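You operate a simulated robot arm through the tools that you are given. There is no shell and no other tool.

You run a simulated robot arm. Do the job below in one go: nothing can be reset, and whatever is moved stays where it is left.

## Task
Push the KIT 30 module home in the control box, shut and latch its lid, then switch the box on.
Fine: open the lid for it; turn both orange latches to their stops; its green lamp must light; leave the other modules.

The check looks at the end state, three seconds after you hand in, the way a careful person would. Anything else that was tipped, shoved, dropped, spilled or broken makes it a failure. Lids that push on must go on centred and level and be pressed home; caps that screw on are set level and turned clockwise until they are tight.

## Robot
A 7-joint arm with a two-finger parallel gripper, fixed in place. Base frame: the origin is at the foot of the arm, x ahead of it, y to its left, z up. Units: m, rad, N and s.
With the tool pointing down near the work surface it reaches from about 0.42 to 0.9 m from the base axis. Its first joint turns from -2.007 to 2.007 rad. Payload 3.91 kg.
The TCP is the grasp point between the finger pads, 0.03 m short of the fingertips. In the tool frame z runs along the fingers and y along their closing line. The gripper opens to 0.11 m. The fingers are 0.02 m wide and 0.01 m thick; the gripper's body (0.048 by 0.112 m) begins 0.055 m behind the TCP.
Orientation is that of the tool frame in the base frame, as a unit quaternion [x, y, z, w]. With the fingers straight down and closing along the base's y, the tool's x points along the base's -x, its y along +y and its z along -z.

## Interface
- The arm moves only by the tool arm_command. Its argument "deltas" is a list of rows, each a list of 7 numbers: the turn, a rotation vector about the tool's x, y, z in rad, then the shift along the tool's x, y, z in m, then the gripper command, from -1 (fully open) to 1 (shut), values between in proportion. In form: [[rx, ry, rz, tx, ty, tz, claw], ...]. A call has 1 to 20 rows; each row is the pose to reach, as a shift and turn from the pose commanded when the call began, along the tool's axes at that moment. Each row takes 0.2 s and may step no farther than 0.05 m and 0.15 rad from the row before; otherwise, or with a gripper value out of range, the whole call is refused. A pose out of reach is approached as far as the arm can. The call stops where the force on the tool passes 70 N (or 10 N more than at its start, if that is more) or the arm is blocked; 0.2 s more then pass. Each finger travels about 0.153 m/s and halts on what it meets, pressing with about 37 N; the grip force reading is that of the motor and also rises with nothing between the fingers. The clock runs only during rows and for 0.2 s after the last one: add rows that repeat a pose to give the fingers time. It gives the time, the measured TCP pose, the force on the tool (base axes), the opening and the grip force at its end, in the units of the frame above (readings bear some noise), with the torque about the TCP (base axes, N m) and any sound that the robot's microphone picked up.
- Cameras (640 x 400 px; columns grow to the right, rows downward): "scene" is fixed at [0.401, 0.5015, 1.623]; the picture's right is [-0.98, 0.20, 0.00], its down [0.20, 0.97, -0.15] and it looks along [-0.03, -0.15, -0.99] (base axes); focal length 312 px, centre (320, 200). "wrist" rides on the gripper at [0.072, 0.017, -0.103] in the tool frame; the picture's right is [-0.23, 0.97, 0.00], its down [-0.76, -0.18, -0.62] and it looks along [-0.61, -0.14, 0.78] (tool axes); focal length 222 px, centre (320, 200). There is no depth. A picture from a camera that has moved, and an enlarged one, comes with that camera's place and axes in the base frame and with its lens.
- get_image(camera): a new picture of that camera. The clock stands still meanwhile.
- lift_body(by): slides the trunk up (or, below 0, down) by that many m; the arm rides with it, the base frame stays. It gives what a move gives, with no picture.
- close_up(camera, box): a new picture of the part [left, top, right, bottom] of that camera's present view, enlarged. The clock stands still meanwhile.
- sign_off(): hands the job in; it is judged then, once.

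Nothing tells you positions but the pictures and the camera data. Unless the task says otherwise, let go and move clear before handing in.

The tools are called after ">>>" as a command line: name --pt "numbers of a row" for each row, then --argument value for the rest, lists and objects as JSON in quotes. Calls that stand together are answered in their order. arm_command: Moves the arm, as the interface text tells. Its arguments: {"type":"object","properties":{"deltas":{"type":"array"}},"required":["deltas"]} The other tools are called the same way: lift_body (by) slides the trunk up or down; get_image (camera) takes a picture; close_up (camera, box) takes an enlarged picture of a part of a camera's view; sign_off () hands the job in.

At the start:

```text
time: 0.0
position: [0.3028, 0.3783, 1.2495]
tool_rot: [0.009, 1.0, -0.005, 0.001]
force: [-0.2, 0.7, 0.9]
ft_torque: [0.0, 0.03, 0.01]
grip_width: 0.11
finger_force: 0.1
trunk travel left (down, up): [-0.85, 0.14]
```

scene: 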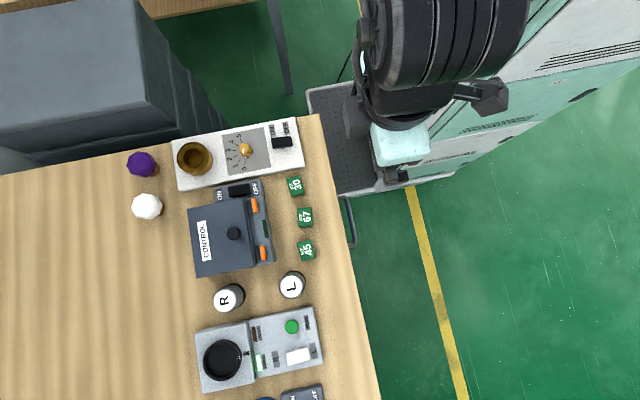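
wrist: 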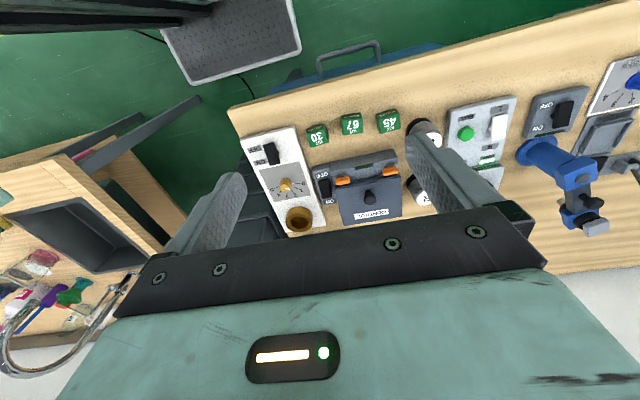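

I see a bench with a control box (dark lid with a knob, two orange latches, ON/OFF rocker) and three green modules (30, 67, 45) beside it. I'll look closer before moving.

>>> close_up --camera "scene" --box '[160, 110, 340, 300]'

>>> close_up --camera "wrist" --box '[230, 90, 450, 240]'

>>> close_up --camera "scene" --box '[180, 170, 280, 280]'

```text
2.11 times, centred on (250, 205) of scene
camera zoom: at [0.401, 0.5015, 1.623], right [-0.98, 0.2, 0.0], down [0.2, 0.97, -0.15], along [-0.03, -0.15, -0.99], focal length 656 px, centre (467, 190)
```

zoom: 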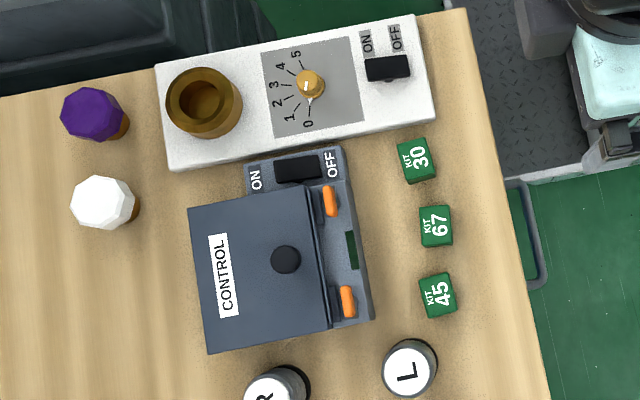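

```text
2.67 times, centred on (340, 165) of wrist
camera zoom: at [0.2323, 0.3981, 1.3527], right [0.24, 0.97, -0.01], down [0.76, -0.19, 0.63], along [0.61, -0.16, -0.78], focal length 592 px, centre (267, 293)
```

zoom: 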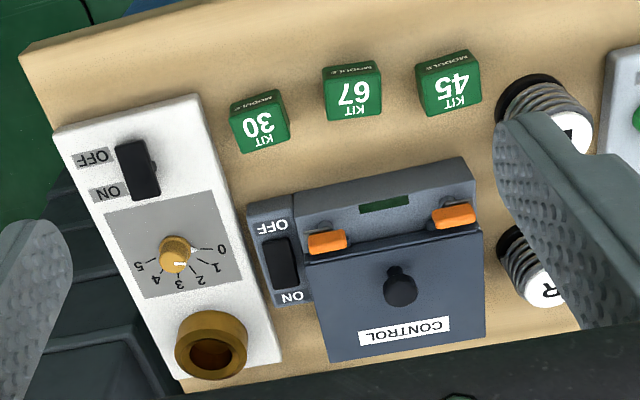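

```text
3.64 times, centred on (230, 225) of scene
camera zoom: at [0.401, 0.5015, 1.623], right [-0.98, 0.2, 0.0], down [0.2, 0.97, -0.15], along [-0.03, -0.15, -0.99], focal length 1133 px, centre (647, 109)
```

zoom: 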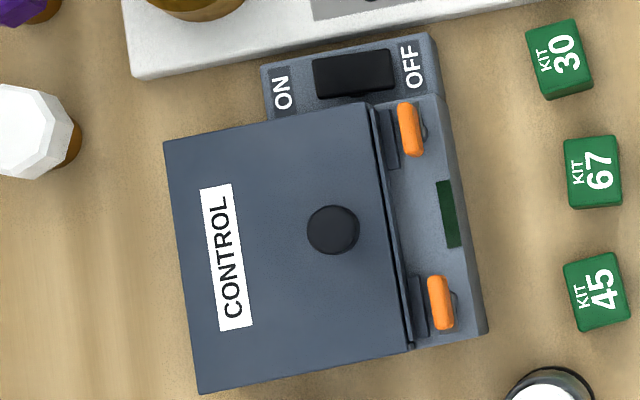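

The box sits near (0.56, 0.43), its knob top near z 0.93, and KIT 30 near (0.43, 0.337, 0.85). I'll move the wrist camera nearer to look at the box's front.

>>> arm_command --pt "0 0 0 -0.01 0.01 0.025 -1" --pt "0 0 0 -0.02 0.02 0.05 -1" --pt "0 0 0 -0.03 0.03 0.075 -1" --pt "0 0 0 -0.04 0.04 0.1 -1" --pt "0 0 0 -0.05 0.05 0.125 -1" --pt "0 0 0 -0.06 0.06 0.15 -1" --pt "0 0 0 -0.07 0.065 0.17 -1" --pt "0 0 0 -0.08 0.07 0.185 -1" --pt "0 0 0 -0.08 0.07 0.185 -1"

>>> get_image --camera "wrist"

>>> get_image --camera "scene"

```text
time: 2.0
position: [0.3833, 0.4455, 1.0625]
tool_rot: [0.008, 1.0, -0.004, 0.001]
force: [-0.2, 0.9, 0.6]
ft_torque: [-0.02, 0.01, 0.03]
grip_width: 0.1101
finger_force: 0.2
trunk travel left (down, up): [-0.85, 0.14]
```

```text
taken
camera wrist: at [0.3135, 0.4644, 1.1669], right [0.24, 0.97, -0.01], down [0.76, -0.19, 0.63], along [0.61, -0.16, -0.78], focal length 222 px, centre (320, 200)
```

wrist: 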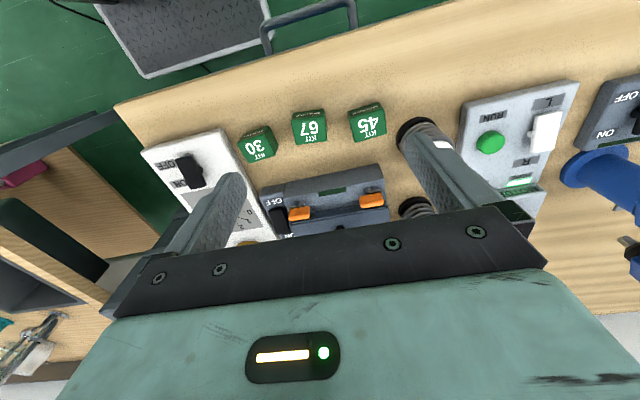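

```text
taken
```

scene: 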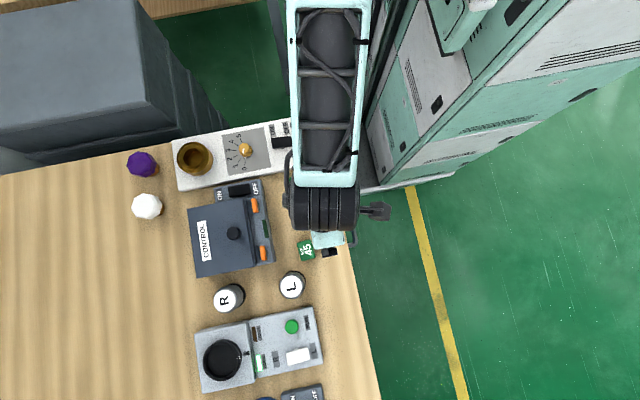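

The gripper hides the lid from here. I'll shift forward so that the box falls in the upper half of the wrist picture.

>>> arm_command --pt "0 0 0 -0.02 0 -0.02 -1" --pt "0 0 0 -0.04 0 -0.04 -1" --pt "0 0 0 -0.07 0 -0.04 -1" --pt "0 0 0 -0.1 -0.0 -0.04 -1" --pt "0 0 0 -0.12 -0.005 -0.04 -1" --pt "0 0 0 -0.14 -0.01 -0.04 -1" --pt "0 0 0 -0.14 -0.01 -0.04 -1"

>>> get_image --camera "wrist"

>>> close_up --camera "wrist" --box '[200, 30, 440, 200]'

```text
time: 3.6
position: [0.5233, 0.4348, 1.1033]
tool_rot: [0.008, 1.0, -0.005, 0.0]
force: [-0.1, 0.5, -0.5]
ft_torque: [0.0, -0.02, 0.01]
grip_width: 0.1101
finger_force: 0.1
trunk travel left (down, up): [-0.85, 0.14]
```

```text
taken
camera wrist: at [0.4521, 0.4541, 1.207], right [0.24, 0.97, -0.01], down [0.76, -0.18, 0.63], along [0.6, -0.16, -0.78], focal length 222 px, centre (320, 200)
```

wrist: 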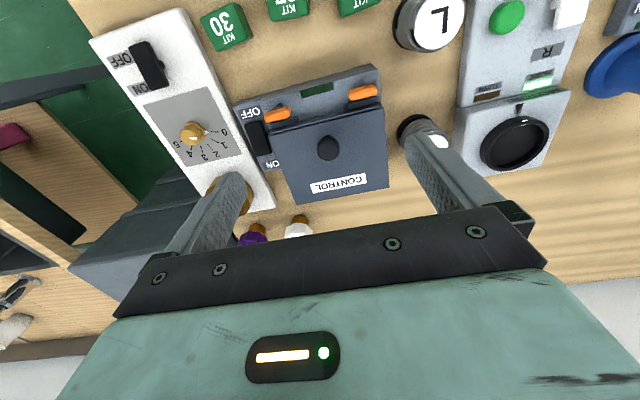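

```text
2.35 times, centred on (320, 115) of wrist
camera zoom: at [0.4521, 0.4541, 1.207], right [0.24, 0.97, -0.01], down [0.76, -0.18, 0.63], along [0.6, -0.16, -0.78], focal length 523 px, centre (320, 400)
```

zoom: 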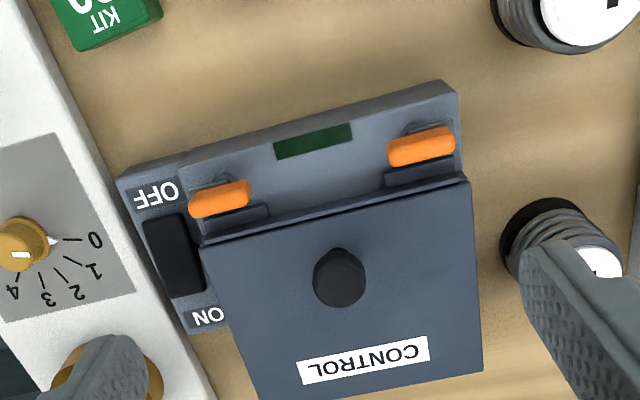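

The lid top is at about z 0.90, spanning x 0.555–0.69 and y 0.35–0.51, with the knob at about (0.588, 0.430). The latches lie along the lid's edge, so it looks free. I'll go above the knob and check the alignment.

>>> arm_command --pt "0 0 0 -0.025 0 0.02 -1" --pt "0 0 0 -0.05 -0.002 0.05 -1" --pt "0 0 0 -0.065 -0.004 0.08 -0.5" --pt "0 0 0 -0.065 -0.004 0.1 -0.4" --pt "0 0 0 -0.065 -0.004 0.11 -0.3" --pt "0 0 0 -0.065 -0.004 0.11 -0.3"

>>> get_image --camera "wrist"

>>> get_image --camera "scene"

```text
time: 5.0
position: [0.5888, 0.4292, 0.9954]
tool_rot: [0.009, 1.0, -0.004, 0.0]
force: [0.6, -0.2, -0.1]
ft_torque: [0.02, 0.03, -0.01]
grip_width: 0.0716
finger_force: 0.1
trunk travel left (down, up): [-0.85, 0.14]
```

```text
taken
camera wrist: at [0.5172, 0.4479, 1.0972], right [0.24, 0.97, -0.01], down [0.76, -0.19, 0.63], along [0.61, -0.16, -0.78], focal length 222 px, centre (320, 200)
```

wrist: 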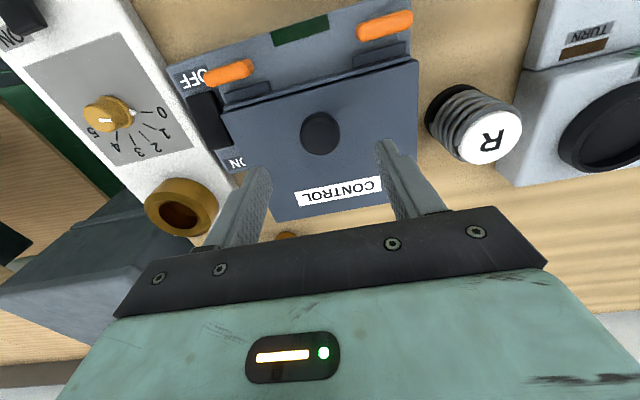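

```text
taken
```

scene: 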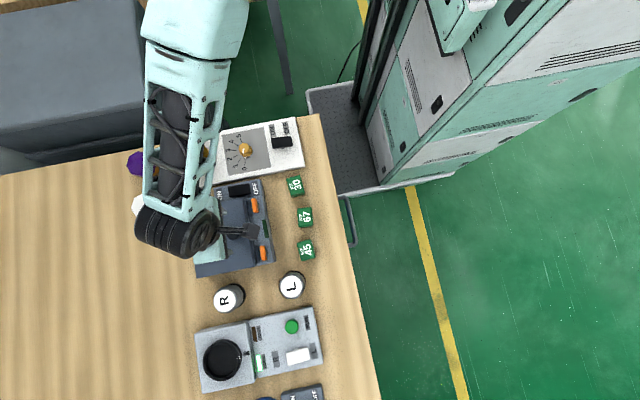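

The knob is centred between the fingers. I'll descend and grip it.

>>> arm_command --pt "0 0 0 0.002 0 0.02 -0.3" --pt "0 0 0 0.002 0 0.04 -0.3" --pt "0 0 0 0.002 0 0.052 -0.3" --pt "0 0 0 0.002 0 0.056 -0.3" --pt "0 0 0 0.002 0 0.056 -0.3"

>>> get_image --camera "wrist"

```text
time: 6.2
position: [0.5859, 0.4281, 0.9394]
tool_rot: [0.01, 1.0, -0.004, 0.001]
force: [-0.9, -0.3, 2.1]
ft_torque: [0.08, 0.01, 0.03]
grip_width: 0.0713
finger_force: 0.0
trunk travel left (down, up): [-0.85, 0.14]
```

```text
taken
camera wrist: at [0.5157, 0.447, 1.0417], right [0.24, 0.97, -0.01], down [0.76, -0.19, 0.63], along [0.61, -0.16, -0.78], focal length 222 px, centre (320, 200)
```

wrist: 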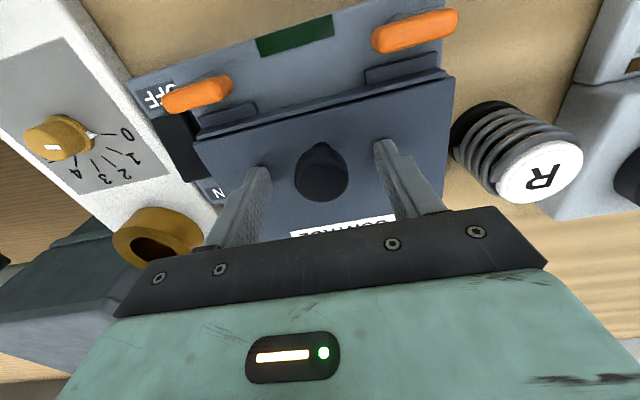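

>>> arm_command --pt "0 0 0 -0.003 0.0 0.003 0.0" --pt "0 0 0 -0.003 0.0 0.003 0.5" --pt "0 0 0 -0.003 0.0 0.003 1" --pt "0 0 0 -0.003 0.0 0.003 1"

>>> get_image --camera "wrist"

```text
time: 7.2
position: [0.5897, 0.4308, 0.9392]
tool_rot: [0.008, 1.0, -0.002, 0.002]
force: [-3.4, 11.7, 25.1]
ft_torque: [0.13, 0.02, -0.2]
grip_width: 0.0294
finger_force: 44.9
trunk travel left (down, up): [-0.85, 0.14]
```

```text
taken
camera wrist: at [0.5184, 0.4488, 1.0412], right [0.24, 0.97, 0.0], down [0.76, -0.19, 0.63], along [0.61, -0.15, -0.78], focal length 222 px, centre (320, 200)
```

wrist: 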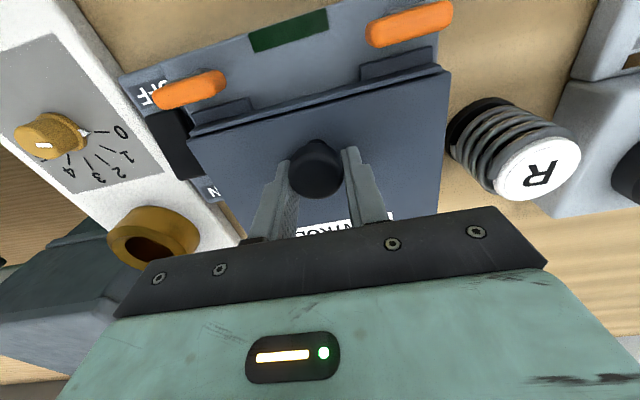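

The lid top is at z≈0.909 (fingertips are touching it). The lid appears hinged on its far side, so I'll re-grip the knob with the tool leaning back toward the robot, so that it can follow the lid's swing.

>>> arm_command --pt "0 0 0 0 0 -0.002 0.3" --pt "0 0 0 0 0 -0.003 -0.2" --pt "0 0 0 0 0 -0.003 -0.2" --pt "0 0 0 0 0 -0.04 -0.2" --pt "0 -0.14 0 0.01 0 -0.08 -0.2" --pt "0 -0.28 0 0.02 0 -0.08 -0.2" --pt "0 -0.42 0 0.03 0 -0.08 -0.2" --pt "0 -0.56 0 0.04 0 -0.08 -0.2" --pt "0 -0.7 0 0.05 0 -0.08 -0.2" --pt "0 -0.84 0 0.06 0 -0.08 -0.2" --pt "0 -0.96 0 0.06 0 -0.06 -0.2" --pt "0 -0.96 0 0.06 0 -0.04 -0.2" --pt "0 -0.96 0 0.06 0 -0.04 -0.2"

>>> get_image --camera "wrist"

>>> get_image --camera "scene"

```text
time: 10.2
position: [0.5926, 0.4001, 1.0253]
tool_rot: [0.093, 0.889, 0.0, 0.449]
force: [0.3, 0.6, 0.1]
ft_torque: [0.02, -0.01, -0.05]
grip_width: 0.066
finger_force: 0.0
trunk travel left (down, up): [-0.85, 0.14]
stopped in row 13: the arm was blocked; the commanded pose is now the measured one
```

```text
taken
camera wrist: at [0.4721, 0.4385, 1.0307], right [0.29, 0.92, 0.26], down [-0.08, -0.25, 0.97], along [0.95, -0.31, 0.0], focal length 222 px, centre (320, 200)
```

wrist: 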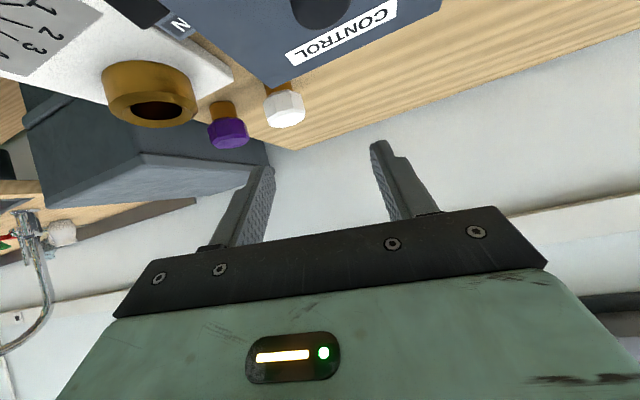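

```text
taken
```

scene: 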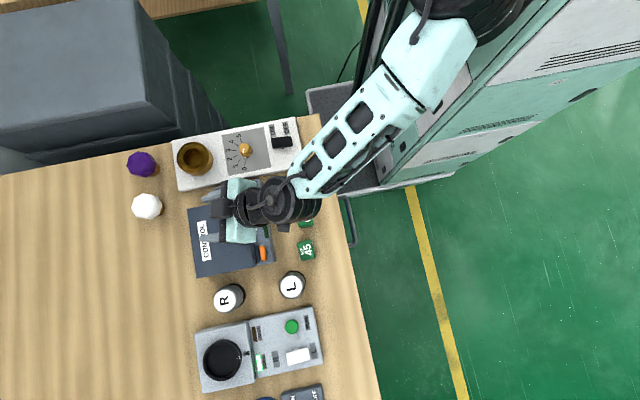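

The arm hit a joint limit with that lean. I'll go back to vertical first, then try approaching the knob from the −y side, so that the lid's swing becomes mostly a roll of the tool.

>>> arm_command --pt "0 0.133 -0.0276 -0.006 0.001 -0.005 -0.2" --pt "0 0.266 -0.055 -0.012 0.001 -0.009 -0.2" --pt "0 0.4 -0.083 -0.024 0.0025 -0.018 -0.2" --pt "0 0.533 -0.11 -0.024 0.0025 -0.018 -0.2" --pt "0 0.666 -0.138 -0.024 0.0025 -0.018 -0.2" --pt "0 0.8 -0.166 -0.024 0.0025 -0.018 -0.2" --pt "0 0.932 -0.193 -0.024 0.0025 -0.018 -0.2" --pt "0 0.932 -0.193 -0.024 0.0025 -0.018 -0.2"

```text
time: 12.0
position: [0.5898, 0.4086, 1.0564]
tool_rot: [-0.007, 1.0, 0.005, -0.001]
force: [0.6, -0.4, -0.1]
ft_torque: [0.0, -0.03, -0.01]
grip_width: 0.0659
finger_force: 0.1
trunk travel left (down, up): [-0.85, 0.14]
```

>>> arm_command --pt "0 0 0.143 0 0 0 -0.2" --pt "0 0 0.286 0 0 0 -0.2" --pt "0 0 0.429 0 0 0 -0.2" --pt "0 0 0.572 0 0 0 -0.2" --pt "0 0 0.715 0 0 0 -0.2" --pt "0 0 0.858 0 0 0 -0.2" --pt "0 0 1.0 0 0 0 -0.2" --pt "0 0 1.143 0 0 0 -0.2" --pt "0 0 1.286 0 0 0 -0.2" --pt "0 0 1.429 0 0 0 -0.2" --pt "0 0 1.571 0 0 0 -0.2" --pt "0 0 1.571 0 0 0 -0.2"

>>> get_image --camera "wrist"

>>> get_image --camera "scene"

```text
time: 14.6
position: [0.5907, 0.4093, 1.0572]
tool_rot: [0.704, 0.711, 0.003, -0.003]
force: [0.0, -0.3, -0.3]
ft_torque: [0.02, 0.0, 0.05]
grip_width: 0.0659
finger_force: 0.1
trunk travel left (down, up): [-0.85, 0.14]
```

```text
taken
camera wrist: at [0.6085, 0.4813, 1.1612], right [0.98, -0.22, 0.0], down [-0.17, -0.77, 0.62], along [-0.14, -0.6, -0.79], focal length 222 px, centre (320, 200)
```

wrist: 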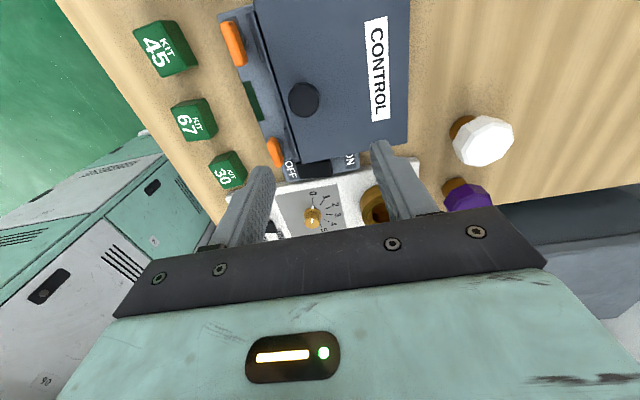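

```text
taken
```

scene: 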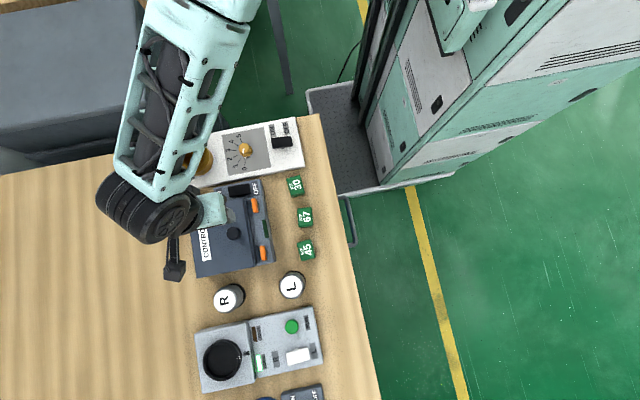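

The yaw works. Now I'll tilt the tool so that its body leans toward −y, and go to a pre-grasp behind the knob.

>>> arm_command --pt "0 0.145 0 -0.01 0 0 -0.2" --pt "0 0.29 0 -0.02 0 0 -0.2" --pt "0 0.435 0 -0.034 0 0 -0.2" --pt "0 0.58 0 -0.034 0 0 -0.2" --pt "0 0.725 0 -0.034 0 0.02 -0.2" --pt "0 0.87 0 -0.034 0 0.04 -0.2" --pt "0 0.87 0 -0.034 0 0.06 -0.2" --pt "0 0.87 0 -0.034 0 0.085 -0.2" --pt "0 0.87 0 -0.034 0 0.085 -0.2"

>>> get_image --camera "wrist"

>>> get_image --camera "scene"

```text
time: 16.6
position: [0.5919, 0.3761, 0.9723]
tool_rot: [0.637, 0.642, 0.3, -0.302]
force: [0.3, 0.7, -0.3]
ft_torque: [-0.01, 0.01, -0.02]
grip_width: 0.0659
finger_force: 0.0
trunk travel left (down, up): [-0.85, 0.14]
```

```text
taken
camera wrist: at [0.6093, 0.3432, 1.0948], right [0.98, -0.13, -0.17], down [-0.17, -0.97, -0.19], along [-0.14, 0.21, -0.97], focal length 222 px, centre (320, 200)
```

wrist: 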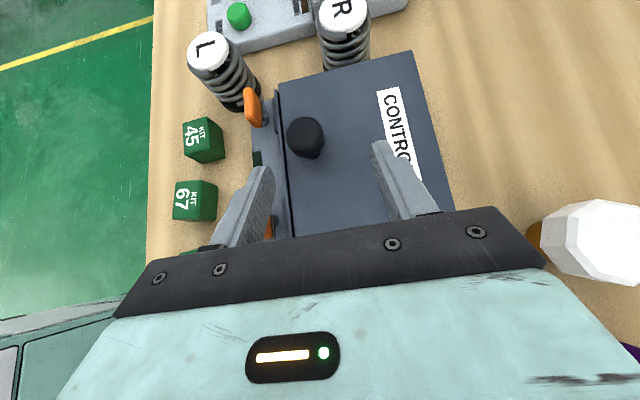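

```text
taken
```

scene: 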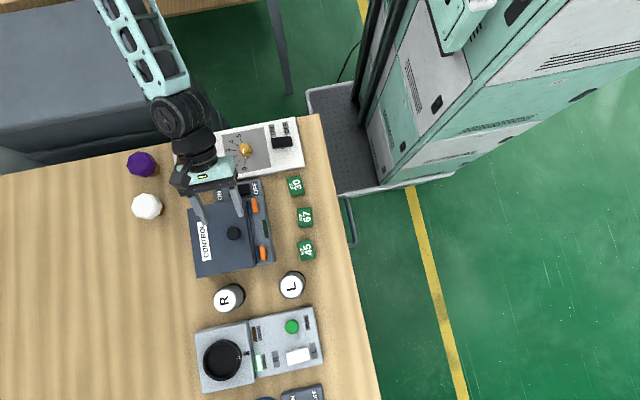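

The tilted approach is reachable. I'll advance onto the knob.

>>> arm_command --pt "0 0 0 0 -0.004 0.015 -0.2" --pt "0 0 0 0 -0.008 0.03 -0.2" --pt "0 0 0 0 -0.008 0.042 -0.2" --pt "0 0 0 0 -0.008 0.051 -0.2" --pt "0 0 0 0 -0.008 0.051 -0.2"

>>> get_image --camera "wrist"

>>> close_up --camera "scene" --box '[180, 170, 280, 280]'

```text
time: 17.8
position: [0.5809, 0.4149, 0.9403]
tool_rot: [0.636, 0.644, 0.299, -0.303]
force: [0.3, -0.6, 0.3]
ft_torque: [-0.01, 0.01, 0.0]
grip_width: 0.066
finger_force: 0.0
trunk travel left (down, up): [-0.85, 0.14]
```

```text
taken
camera wrist: at [0.5991, 0.3821, 1.0624], right [0.98, -0.13, -0.17], down [-0.17, -0.97, -0.19], along [-0.14, 0.21, -0.97], focal length 222 px, centre (320, 200)
```

wrist: 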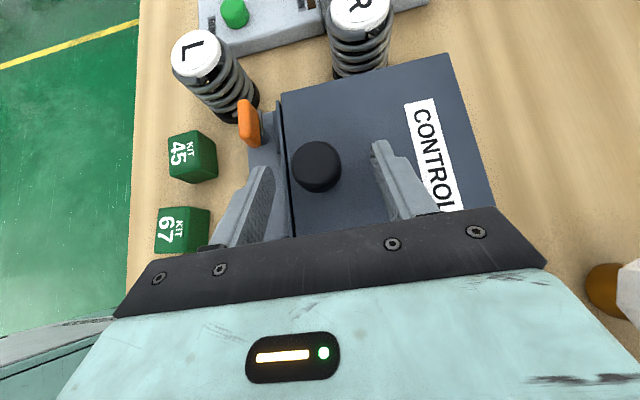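

```text
3.64 times, centred on (230, 225) of scene
camera zoom: at [0.401, 0.5015, 1.623], right [-0.98, 0.2, 0.0], down [0.2, 0.97, -0.15], along [-0.03, -0.15, -0.99], focal length 1133 px, centre (647, 109)
```

zoom: 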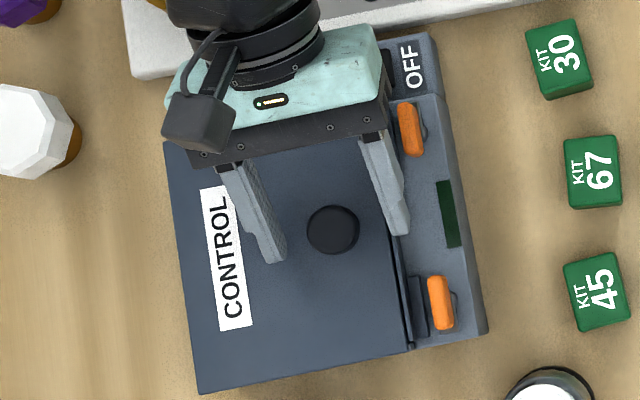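

The knob is straddled well. Closing.

>>> arm_command --pt "0 0 0 0 0 0.003 0.2" --pt "0 0 0 0 0 0.003 0.6" --pt "0 0 0 0 0 0.003 1" --pt "0 0 0 0 0 0.003 1"

>>> get_image --camera "wrist"

```text
time: 18.8
position: [0.5793, 0.4173, 0.9398]
tool_rot: [0.636, 0.644, 0.299, -0.303]
force: [-5.7, -1.4, 1.1]
ft_torque: [0.13, 0.06, 0.13]
grip_width: 0.029
finger_force: 45.1
trunk travel left (down, up): [-0.85, 0.14]
```

```text
taken
camera wrist: at [0.5986, 0.3844, 1.0605], right [0.98, -0.13, -0.18], down [-0.17, -0.97, -0.19], along [-0.14, 0.21, -0.97], focal length 222 px, centre (320, 200)
```

wrist: 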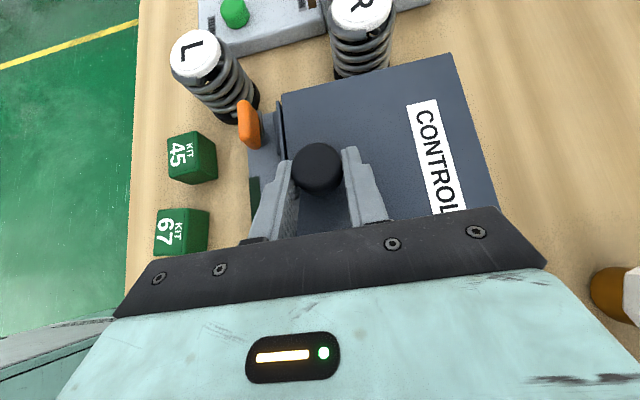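

Knob gripped with low side force. I'll begin the opening arc, about a hinge line assumed near x 0.687, z 0.897, and watch the forces.

>>> arm_command --pt "0.032 0 0.038 0.004 0.0024 -0.0034 1" --pt "0.0643 0 0.0766 0.0081 0.0048 -0.0068 1" --pt "0.0965 0 0.115 0.012 0.0077 -0.01 1" --pt "0.1286 0 0.1532 0.0158 0.0107 -0.0132 1" --pt "0.161 0 0.1915 0.0194 0.0141 -0.0163 1" --pt "0.1929 0 0.2298 0.023 0.0175 -0.0193 1" --pt "0.1929 0 0.2298 0.023 0.0175 -0.0193 1"

>>> get_image --camera "wrist"

>>> close_up --camera "scene" --box '[160, 130, 320, 290]'

```text
time: 20.4
position: [0.5942, 0.4177, 0.9693]
tool_rot: [0.672, 0.592, 0.199, -0.397]
force: [-31.7, -2.9, 16.1]
ft_torque: [-0.18, 0.3, 0.39]
grip_width: 0.0296
finger_force: 44.5
trunk travel left (down, up): [-0.85, 0.14]
```

```text
taken
camera wrist: at [0.6495, 0.385, 1.0804], right [0.88, -0.13, -0.46], down [-0.21, -0.97, -0.13], along [-0.43, 0.21, -0.88], focal length 222 px, centre (320, 200)
```

wrist: 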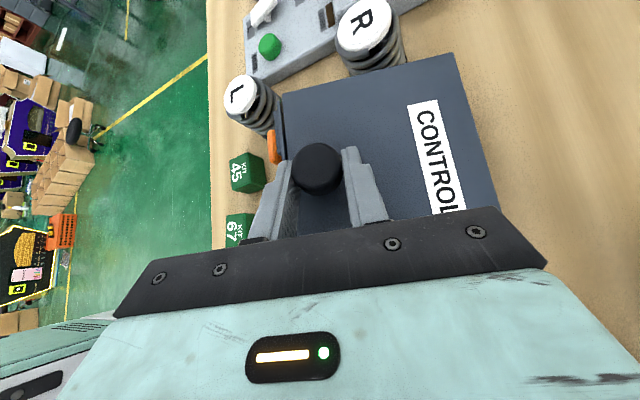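

```text
2.50 times, centred on (240, 210) of scene
camera zoom: at [0.401, 0.5015, 1.623], right [-0.98, 0.2, 0.0], down [0.2, 0.97, -0.15], along [-0.03, -0.15, -0.99], focal length 779 px, centre (520, 175)
```

zoom: 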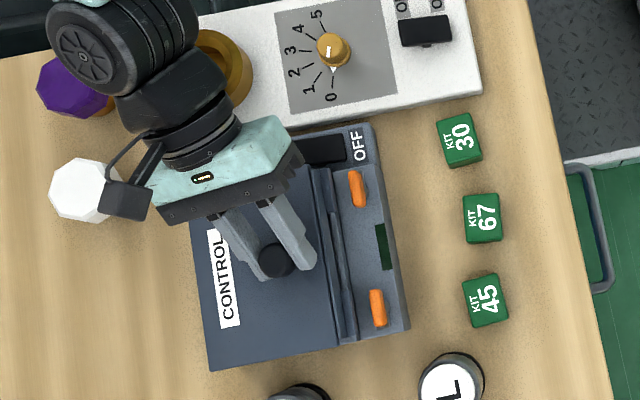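

The lid is opening about a far-side hinge; the radial force shows the hinge is slightly farther and higher than I assumed. I'll continue on a corrected arc to about 46°.

>>> arm_command --pt "0 0 0 0.001 -0.0029 -0.0008 1" --pt "0.0643 0 0.0766 0.0096 0.0011 -0.008 1" --pt "0.1286 0 0.1532 0.0178 0.006 -0.0149 1" --pt "0.1929 0 0.2298 0.0256 0.0121 -0.0215 1" --pt "0.2572 0 0.3064 0.0328 0.0192 -0.0276 1" --pt "0.3215 0 0.383 0.0395 0.0272 -0.0332 1" --pt "0.3215 0 0.383 0.0395 0.0272 -0.0332 1"

>>> close_up --camera "scene" --box '[160, 130, 320, 290]'

```text
time: 22.0
position: [0.644, 0.4175, 1.0097]
tool_rot: [0.703, 0.477, 0.026, -0.527]
force: [0.9, 20.1, 4.5]
ft_torque: [0.51, -0.38, -0.58]
grip_width: 0.0292
finger_force: 44.8
trunk travel left (down, up): [-0.85, 0.14]
```

```text
2.50 times, centred on (240, 210) of scene
camera zoom: at [0.401, 0.5015, 1.623], right [-0.98, 0.2, 0.0], down [0.2, 0.97, -0.15], along [-0.03, -0.15, -0.99], focal length 779 px, centre (520, 175)
```

zoom: 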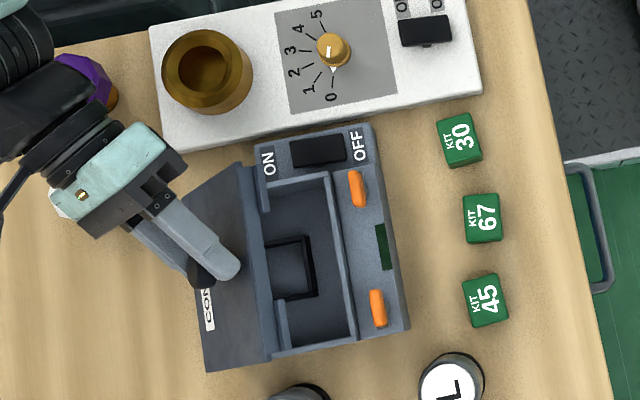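

The lid is at about 46° and I can see a square socket inside. The fit now puts the hinge at about (0.6955, 0.897). I'll continue on to about 80°.

>>> arm_command --pt "0.0643 0 0.0766 0.0128 0.0104 -0.0094 1" --pt "0.1286 0 0.1532 0.0211 0.0163 -0.0164 1" --pt "0.1929 0 0.2298 0.0289 0.0233 -0.0229 1" --pt "0.2572 0 0.3064 0.0361 0.0314 -0.029 1" --pt "0.3215 0 0.383 0.0427 0.0402 -0.0346 1" --pt "0.3858 0 0.4596 0.0486 0.0499 -0.0395 1" --pt "0.3858 0 0.4596 0.0486 0.0499 -0.0395 1"

>>> get_image --camera "scene"

>>> get_image --camera "wrist"

```text
time: 23.6
position: [0.6807, 0.3903, 1.032]
tool_rot: [0.679, 0.302, -0.187, -0.642]
force: [-0.2, 0.5, -0.9]
ft_torque: [0.0, 0.0, 0.02]
grip_width: 0.0
finger_force: 37.6
out of reach, approached as far as the arm can: row 4, 5, 6, 7
trunk travel left (down, up): [-0.85, 0.14]
```

```text
taken
```

scene: 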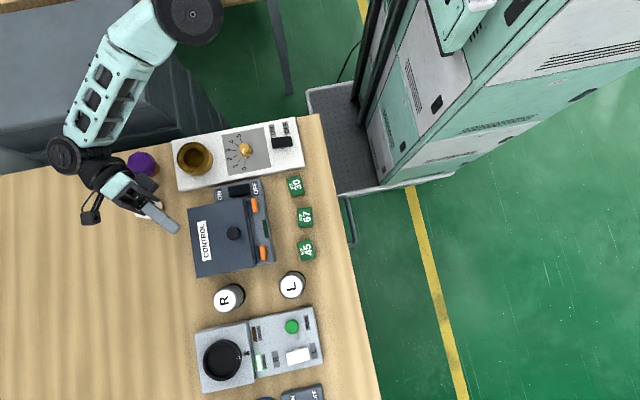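

```text
taken
camera wrist: at [0.8038, 0.3598, 1.0355], right [-0.01, -0.14, -0.99], down [-0.2, -0.97, 0.14], along [-0.98, 0.2, -0.02], focal length 222 px, centre (320, 200)
```

wrist: 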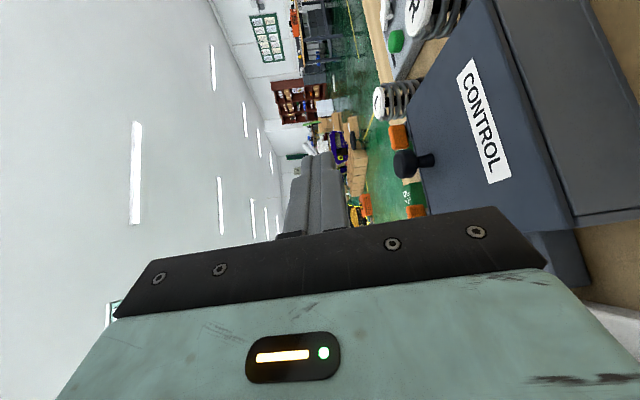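

The knob slipped out near 70° because the arm ran out of reach, and the lid fell shut. Everything else looks unchanged. I'll back off upward, then lower the trunk to gain horizontal reach and rehearse the open-lid pose in free space.

>>> arm_command --pt "0 0 0 -0.01 -0.035 0 0.5" --pt "0 0 0 -0.02 -0.07 0 0" --pt "0 0 0 -0.03 -0.105 0 0" --pt "0 0 0 -0.04 -0.14 0 0" --pt "0 0 0 -0.05 -0.175 0 0" --pt "0 0 0 -0.059 -0.211 0 0" --pt "0 0 0 -0.059 -0.211 0 0"

>>> get_image --camera "scene"

>>> get_image --camera "wrist"

```text
time: 25.2
position: [0.5974, 0.3496, 1.2311]
tool_rot: [0.679, 0.302, -0.187, -0.643]
force: [0.7, -0.9, 0.6]
ft_torque: [0.01, -0.01, 0.02]
grip_width: 0.0551
finger_force: 0.0
trunk travel left (down, up): [-0.85, 0.14]
```

```text
taken
```

scene: 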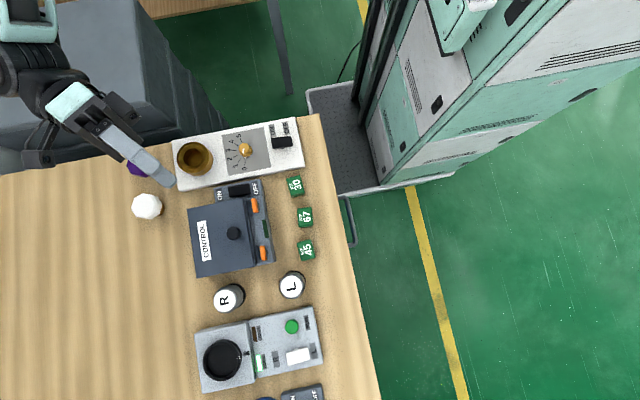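

```text
taken
camera wrist: at [0.722, 0.3181, 1.2352], right [0.0, -0.14, -0.99], down [-0.2, -0.97, 0.14], along [-0.98, 0.2, -0.02], focal length 222 px, centre (320, 200)
```

wrist: 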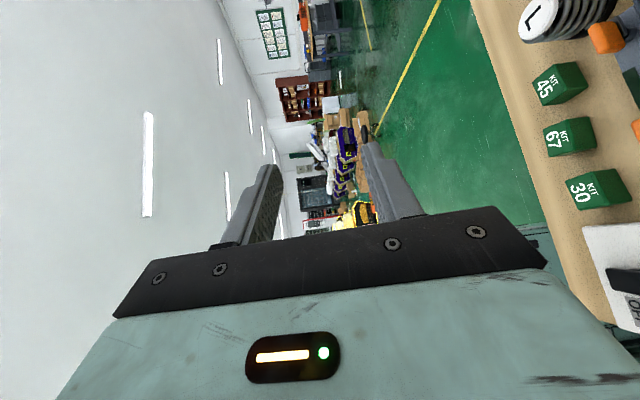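

>>> lift_body --by -0.2

>>> get_image --camera "scene"

```text
time: 27.4
position: [0.599, 0.3499, 1.0304]
tool_rot: [0.679, 0.302, -0.188, -0.642]
force: [0.0, -0.8, 0.2]
ft_torque: [0.03, 0.0, 0.0]
grip_width: 0.0552
finger_force: 0.1
trunk travel left (down, up): [-0.65, 0.34]
```

```text
taken
```

scene: 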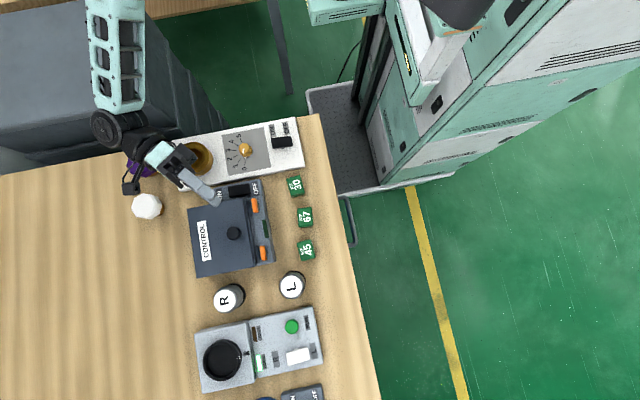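

Rehearsing the open-lid pose in free space with the lower trunk.

>>> arm_command --pt "0.028 0.06 0.051 0.025 0.0077 -0.0083 0" --pt "0.057 0.119 0.1025 0.05 0.0153 -0.0166 0" --pt "0.085 0.1787 0.1537 0.075 0.023 -0.0249 0" --pt "0.1136 0.238 0.205 0.1 0.0307 -0.033 0" --pt "0.142 0.298 0.256 0.125 0.0383 -0.0414 0" --pt "0.1704 0.3573 0.3075 0.1497 0.046 -0.0497 0" --pt "0.1704 0.3573 0.3075 0.1497 0.046 -0.0497 0"

>>> get_image --camera "scene"

```text
time: 29.0
position: [0.748, 0.4083, 1.0117]
tool_rot: [-0.682, -0.059, 0.184, 0.705]
force: [0.0, 0.1, 1.0]
ft_torque: [-0.02, -0.03, -0.02]
grip_width: 0.0551
finger_force: 0.0
trunk travel left (down, up): [-0.65, 0.34]
```

```text
taken
```

scene: 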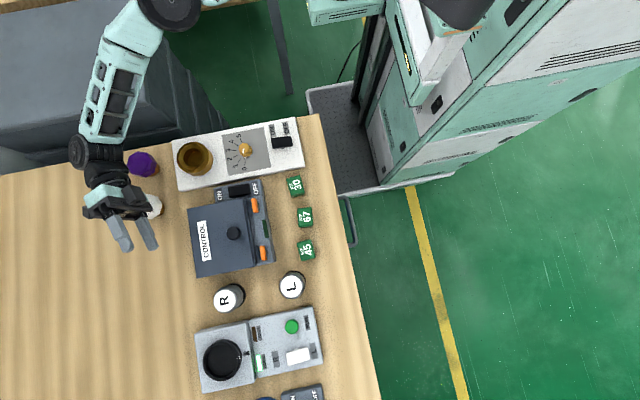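

The end pose is reachable now. I'll go back to the lid-closed pose at a flatter 20° approach and line up on the knob again.

>>> arm_command --pt "-0.0499 0 -0.1371 -0.0167 -0.0093 0.0009 -0.2" --pt "-0.0998 0 -0.2742 -0.0341 -0.0226 0.002 -0.2" --pt "-0.1497 0 -0.4113 -0.0507 -0.0319 0.003 -0.2" --pt "-0.1996 0 -0.5484 -0.0654 -0.0294 0.0032 -0.2" --pt "-0.2495 0 -0.6855 -0.0801 -0.0269 0.0034 -0.2" --pt "-0.2994 0 -0.8226 -0.0948 -0.0244 0.0036 -0.2" --pt "-0.3493 0 -0.9597 -0.1094 -0.0219 0.0038 -0.2" --pt "-0.3992 0 -1.0968 -0.1241 -0.0193 0.004 -0.2" --pt "-0.4491 0 -1.2339 -0.1388 -0.0168 0.0042 -0.2" --pt "-0.499 0 -1.371 -0.1514 -0.0025 0.0037 -0.2" --pt "-0.5489 0 -1.5081 -0.1634 0.0158 0.0029 -0.2" --pt "-0.5988 0 -1.645 -0.1761 0.0301 0.0024 -0.2" --pt "-0.5988 0 -1.645 -0.1761 0.0301 0.0024 -0.2"

>>> get_image --camera "wrist"

>>> close_up --camera "scene" --box '[160, 130, 320, 290]'

```text
time: 31.8
position: [0.5809, 0.3495, 1.0112]
tool_rot: [0.579, 0.579, 0.407, -0.405]
force: [-0.3, 0.2, -0.3]
ft_torque: [-0.03, -0.03, 0.02]
grip_width: 0.0661
finger_force: 0.0
trunk travel left (down, up): [-0.65, 0.34]
```

```text
taken
camera wrist: at [0.5991, 0.2763, 1.1148], right [0.97, -0.08, -0.21], down [-0.18, -0.85, -0.5], along [-0.14, 0.53, -0.84], focal length 222 px, centre (320, 200)
```

wrist: 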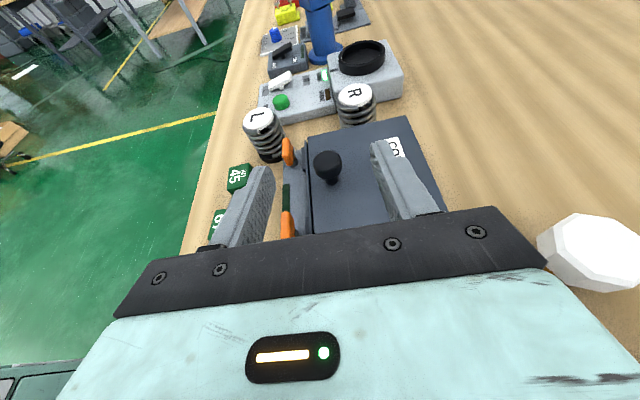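

```text
2.50 times, centred on (240, 210) of scene
camera zoom: at [0.401, 0.5015, 1.623], right [-0.98, 0.2, 0.0], down [0.2, 0.97, -0.15], along [-0.03, -0.15, -0.99], focal length 779 px, centre (520, 175)
```

zoom: 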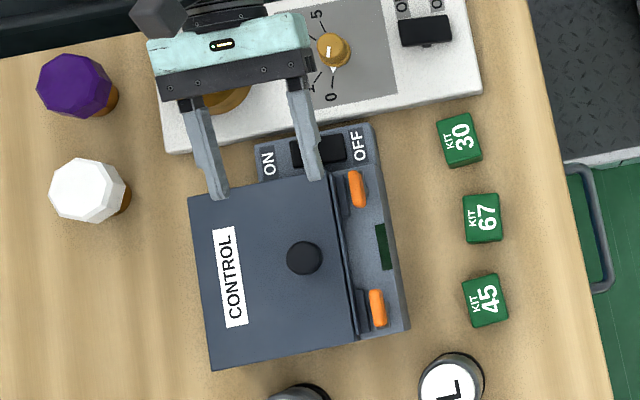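

Bottles and dials all sit below z≈0.9, so there is clearance. I'll descend to the pre-grasp and slide onto the knob.

>>> arm_command --pt "0 0 0 -0.02 -0.002 0.01 -0.2" --pt "0 0 0 -0.04 -0.002 0.022 -0.2" --pt "0 0 0 -0.0537 -0.002 0.0339 -0.2" --pt "0 0 0 -0.0537 -0.002 0.05 -0.2" --pt "0 0 0 -0.0537 -0.002 0.067 -0.2" --pt "0 0 0 -0.0537 -0.002 0.084 -0.2" --pt "0 0 0 -0.0537 -0.002 0.084 -0.2"

>>> get_image --camera "wrist"

>>> close_up --camera "scene" --box '[160, 130, 320, 290]'

```text
time: 33.4
position: [0.5786, 0.4119, 0.9301]
tool_rot: [0.58, 0.579, 0.406, -0.404]
force: [0.4, -0.9, 0.5]
ft_torque: [-0.01, 0.02, 0.04]
grip_width: 0.066
finger_force: 0.0
trunk travel left (down, up): [-0.65, 0.34]
```

```text
taken
camera wrist: at [0.5966, 0.3399, 1.034], right [0.97, -0.08, -0.21], down [-0.18, -0.85, -0.5], along [-0.14, 0.53, -0.84], focal length 222 px, centre (320, 200)
```

wrist: 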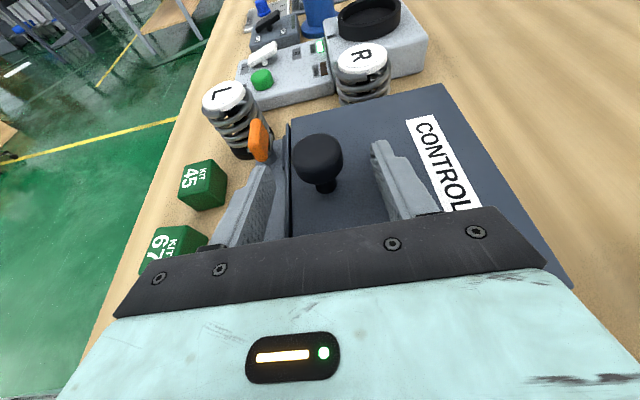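

```text
2.50 times, centred on (240, 210) of scene
camera zoom: at [0.401, 0.5015, 1.623], right [-0.98, 0.2, 0.0], down [0.2, 0.97, -0.15], along [-0.03, -0.15, -0.99], focal length 779 px, centre (520, 175)
```

zoom: 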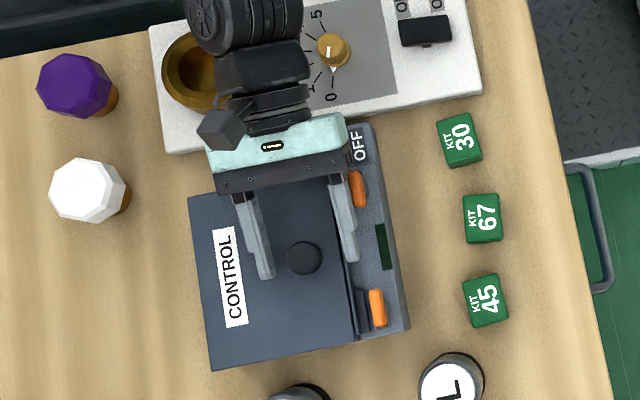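

The knob is a mushroom whose head centre is at about z 0.935, so I'd been gripping low. I'll raise the fingers a little so the pads hold the full head, then close.

>>> arm_command --pt "0 0 0 0.0125 0 0 -0.2" --pt "0 0 0 0.0125 0 0 0.2" --pt "0 0 0 0.0125 0 0 0.6" --pt "0 0 0 0.0125 0 0 1" --pt "0 0 0 0.0125 0 0 1" --pt "0 0 0 0.0125 0 0 1"

>>> get_image --camera "wrist"

```text
time: 34.8
position: [0.5801, 0.4157, 0.9416]
tool_rot: [0.58, 0.578, 0.407, -0.405]
force: [13.3, 6.8, 1.9]
ft_torque: [-0.06, -0.18, -0.24]
grip_width: 0.0289
finger_force: 45.2
trunk travel left (down, up): [-0.65, 0.34]
```

```text
taken
camera wrist: at [0.5974, 0.3438, 1.046], right [0.97, -0.08, -0.21], down [-0.18, -0.85, -0.5], along [-0.14, 0.53, -0.84], focal length 222 px, centre (320, 200)
```

wrist: 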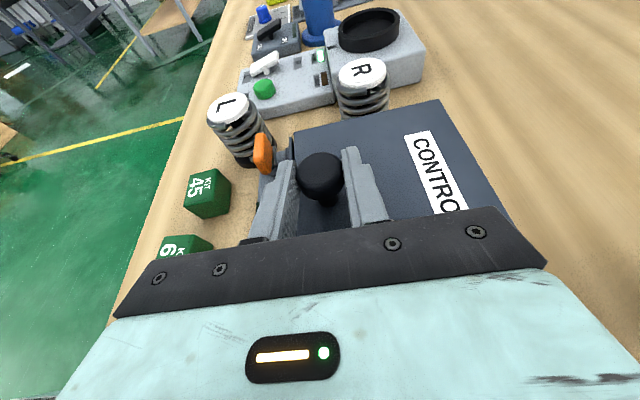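

Good grip on the head. Opening along the arc again to about 34° and checking the force.

>>> arm_command --pt "0.0342 0 0.094 0.0104 0.0063 -0.0038 1" --pt "0.0684 0 0.188 0.0205 0.0121 -0.0075 1" --pt "0.1026 0 0.282 0.0297 0.0189 -0.0108 1" --pt "0.1368 0 0.376 0.0384 0.0267 -0.014 1" --pt "0.171 0 0.47 0.0463 0.0353 -0.0169 1" --pt "0.2052 0 0.564 0.0534 0.0448 -0.0194 1" --pt "0.2052 0 0.564 0.0534 0.0448 -0.0194 1"

>>> get_image --camera "wrist"

```text
time: 36.4
position: [0.6234, 0.4151, 0.9992]
tool_rot: [0.673, 0.433, 0.217, -0.559]
force: [-2.6, -10.0, -3.7]
ft_torque: [-0.19, 0.28, 0.2]
grip_width: 0.0292
finger_force: 44.7
trunk travel left (down, up): [-0.65, 0.34]
```

```text
taken
camera wrist: at [0.6964, 0.3435, 1.076], right [0.68, -0.08, -0.73], down [-0.43, -0.85, -0.31], along [-0.59, 0.53, -0.61], focal length 222 px, centre (320, 200)
```

wrist: 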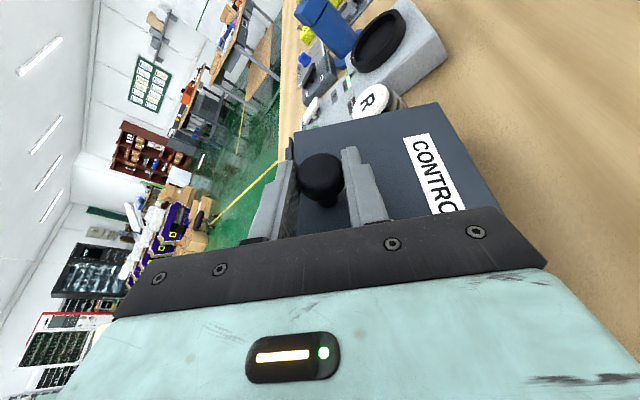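

Forces stay low, so the arc fits well. Continuing to about 77°.

>>> arm_command --pt "0.0256 0 0.0705 0.0078 0.0038 -0.0029 1" --pt "0.0513 0 0.141 0.0156 0.0076 -0.0057 1" --pt "0.0769 0 0.2115 0.0227 0.0125 -0.0083 1" --pt "0.1026 0 0.282 0.0298 0.0173 -0.0108 1" --pt "0.1282 0 0.3525 0.0362 0.0234 -0.0132 1" --pt "0.1539 0 0.423 0.0425 0.0294 -0.0155 1" --pt "0.1795 0 0.4935 0.048 0.0364 -0.0175 1" --pt "0.2052 0 0.564 0.0535 0.0433 -0.0195 1" --pt "0.2308 0 0.6345 0.0579 0.0511 -0.0211 1" --pt "0.2565 0 0.705 0.0622 0.0588 -0.0226 1" --pt "0.2565 0 0.705 0.0622 0.0588 -0.0226 1"

>>> get_image --camera "scene"

```text
time: 38.8
position: [0.7087, 0.4159, 1.0203]
tool_rot: [0.707, 0.199, -0.045, -0.677]
force: [-1.6, 0.8, -20.1]
ft_torque: [-0.32, -0.14, 0.48]
grip_width: 0.0292
finger_force: 44.7
trunk travel left (down, up): [-0.65, 0.34]
```

```text
taken
```

scene: 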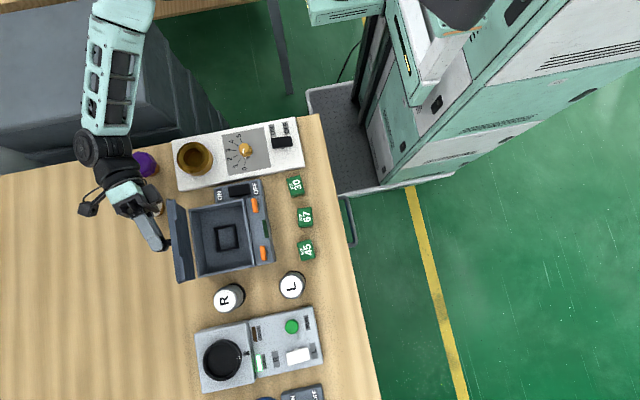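

The lid is at about 77°. Continuing past vertical to about 103°, watching for the stop.

>>> arm_command --pt "0.0256 0 0.0705 0.0077 0.0049 -0.0028 1" --pt "0.0513 0 0.141 0.0152 0.009 -0.0055 1" --pt "0.0769 0 0.2115 0.0226 0.0136 -0.0082 1" --pt "0.1026 0 0.282 0.0295 0.0188 -0.0107 1" --pt "0.1282 0 0.3525 0.0361 0.0246 -0.0131 1" --pt "0.1539 0 0.423 0.0422 0.0309 -0.0154 1" --pt "0.1539 0 0.423 0.0422 0.0309 -0.0154 1"

>>> get_image --camera "scene"

>>> get_image --camera "wrist"

```text
time: 40.4
position: [0.7567, 0.4157, 1.0002]
tool_rot: [-0.679, -0.043, 0.203, 0.705]
force: [-20.0, -6.2, -19.0]
ft_torque: [-0.26, -0.22, 0.47]
grip_width: 0.0292
finger_force: 45.0
trunk travel left (down, up): [-0.65, 0.34]
```

```text
taken
```

scene: 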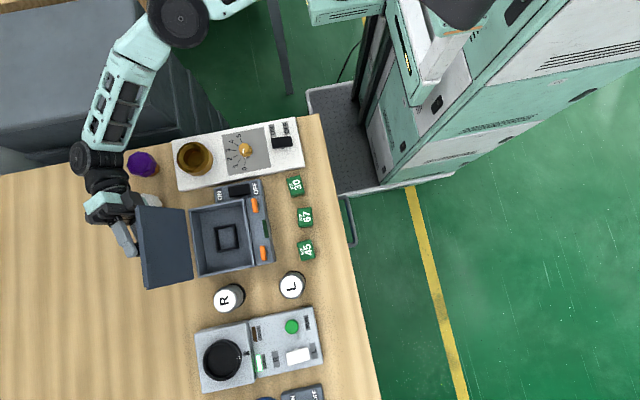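

```text
taken
camera wrist: at [0.8553, 0.3441, 0.9607], right [-0.43, -0.08, -0.9], down [-0.45, -0.85, 0.29], along [-0.79, 0.53, 0.33], focal length 222 px, centre (320, 200)
```

wrist: 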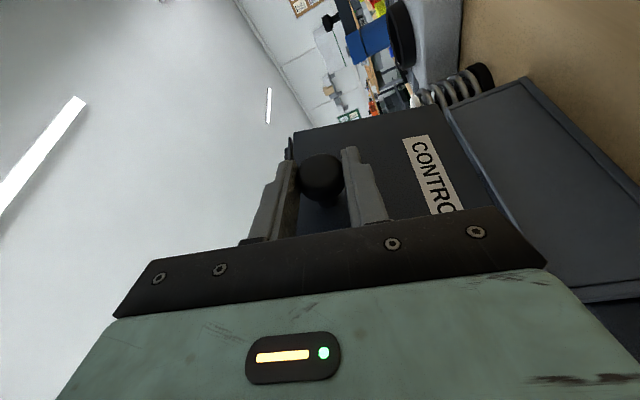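

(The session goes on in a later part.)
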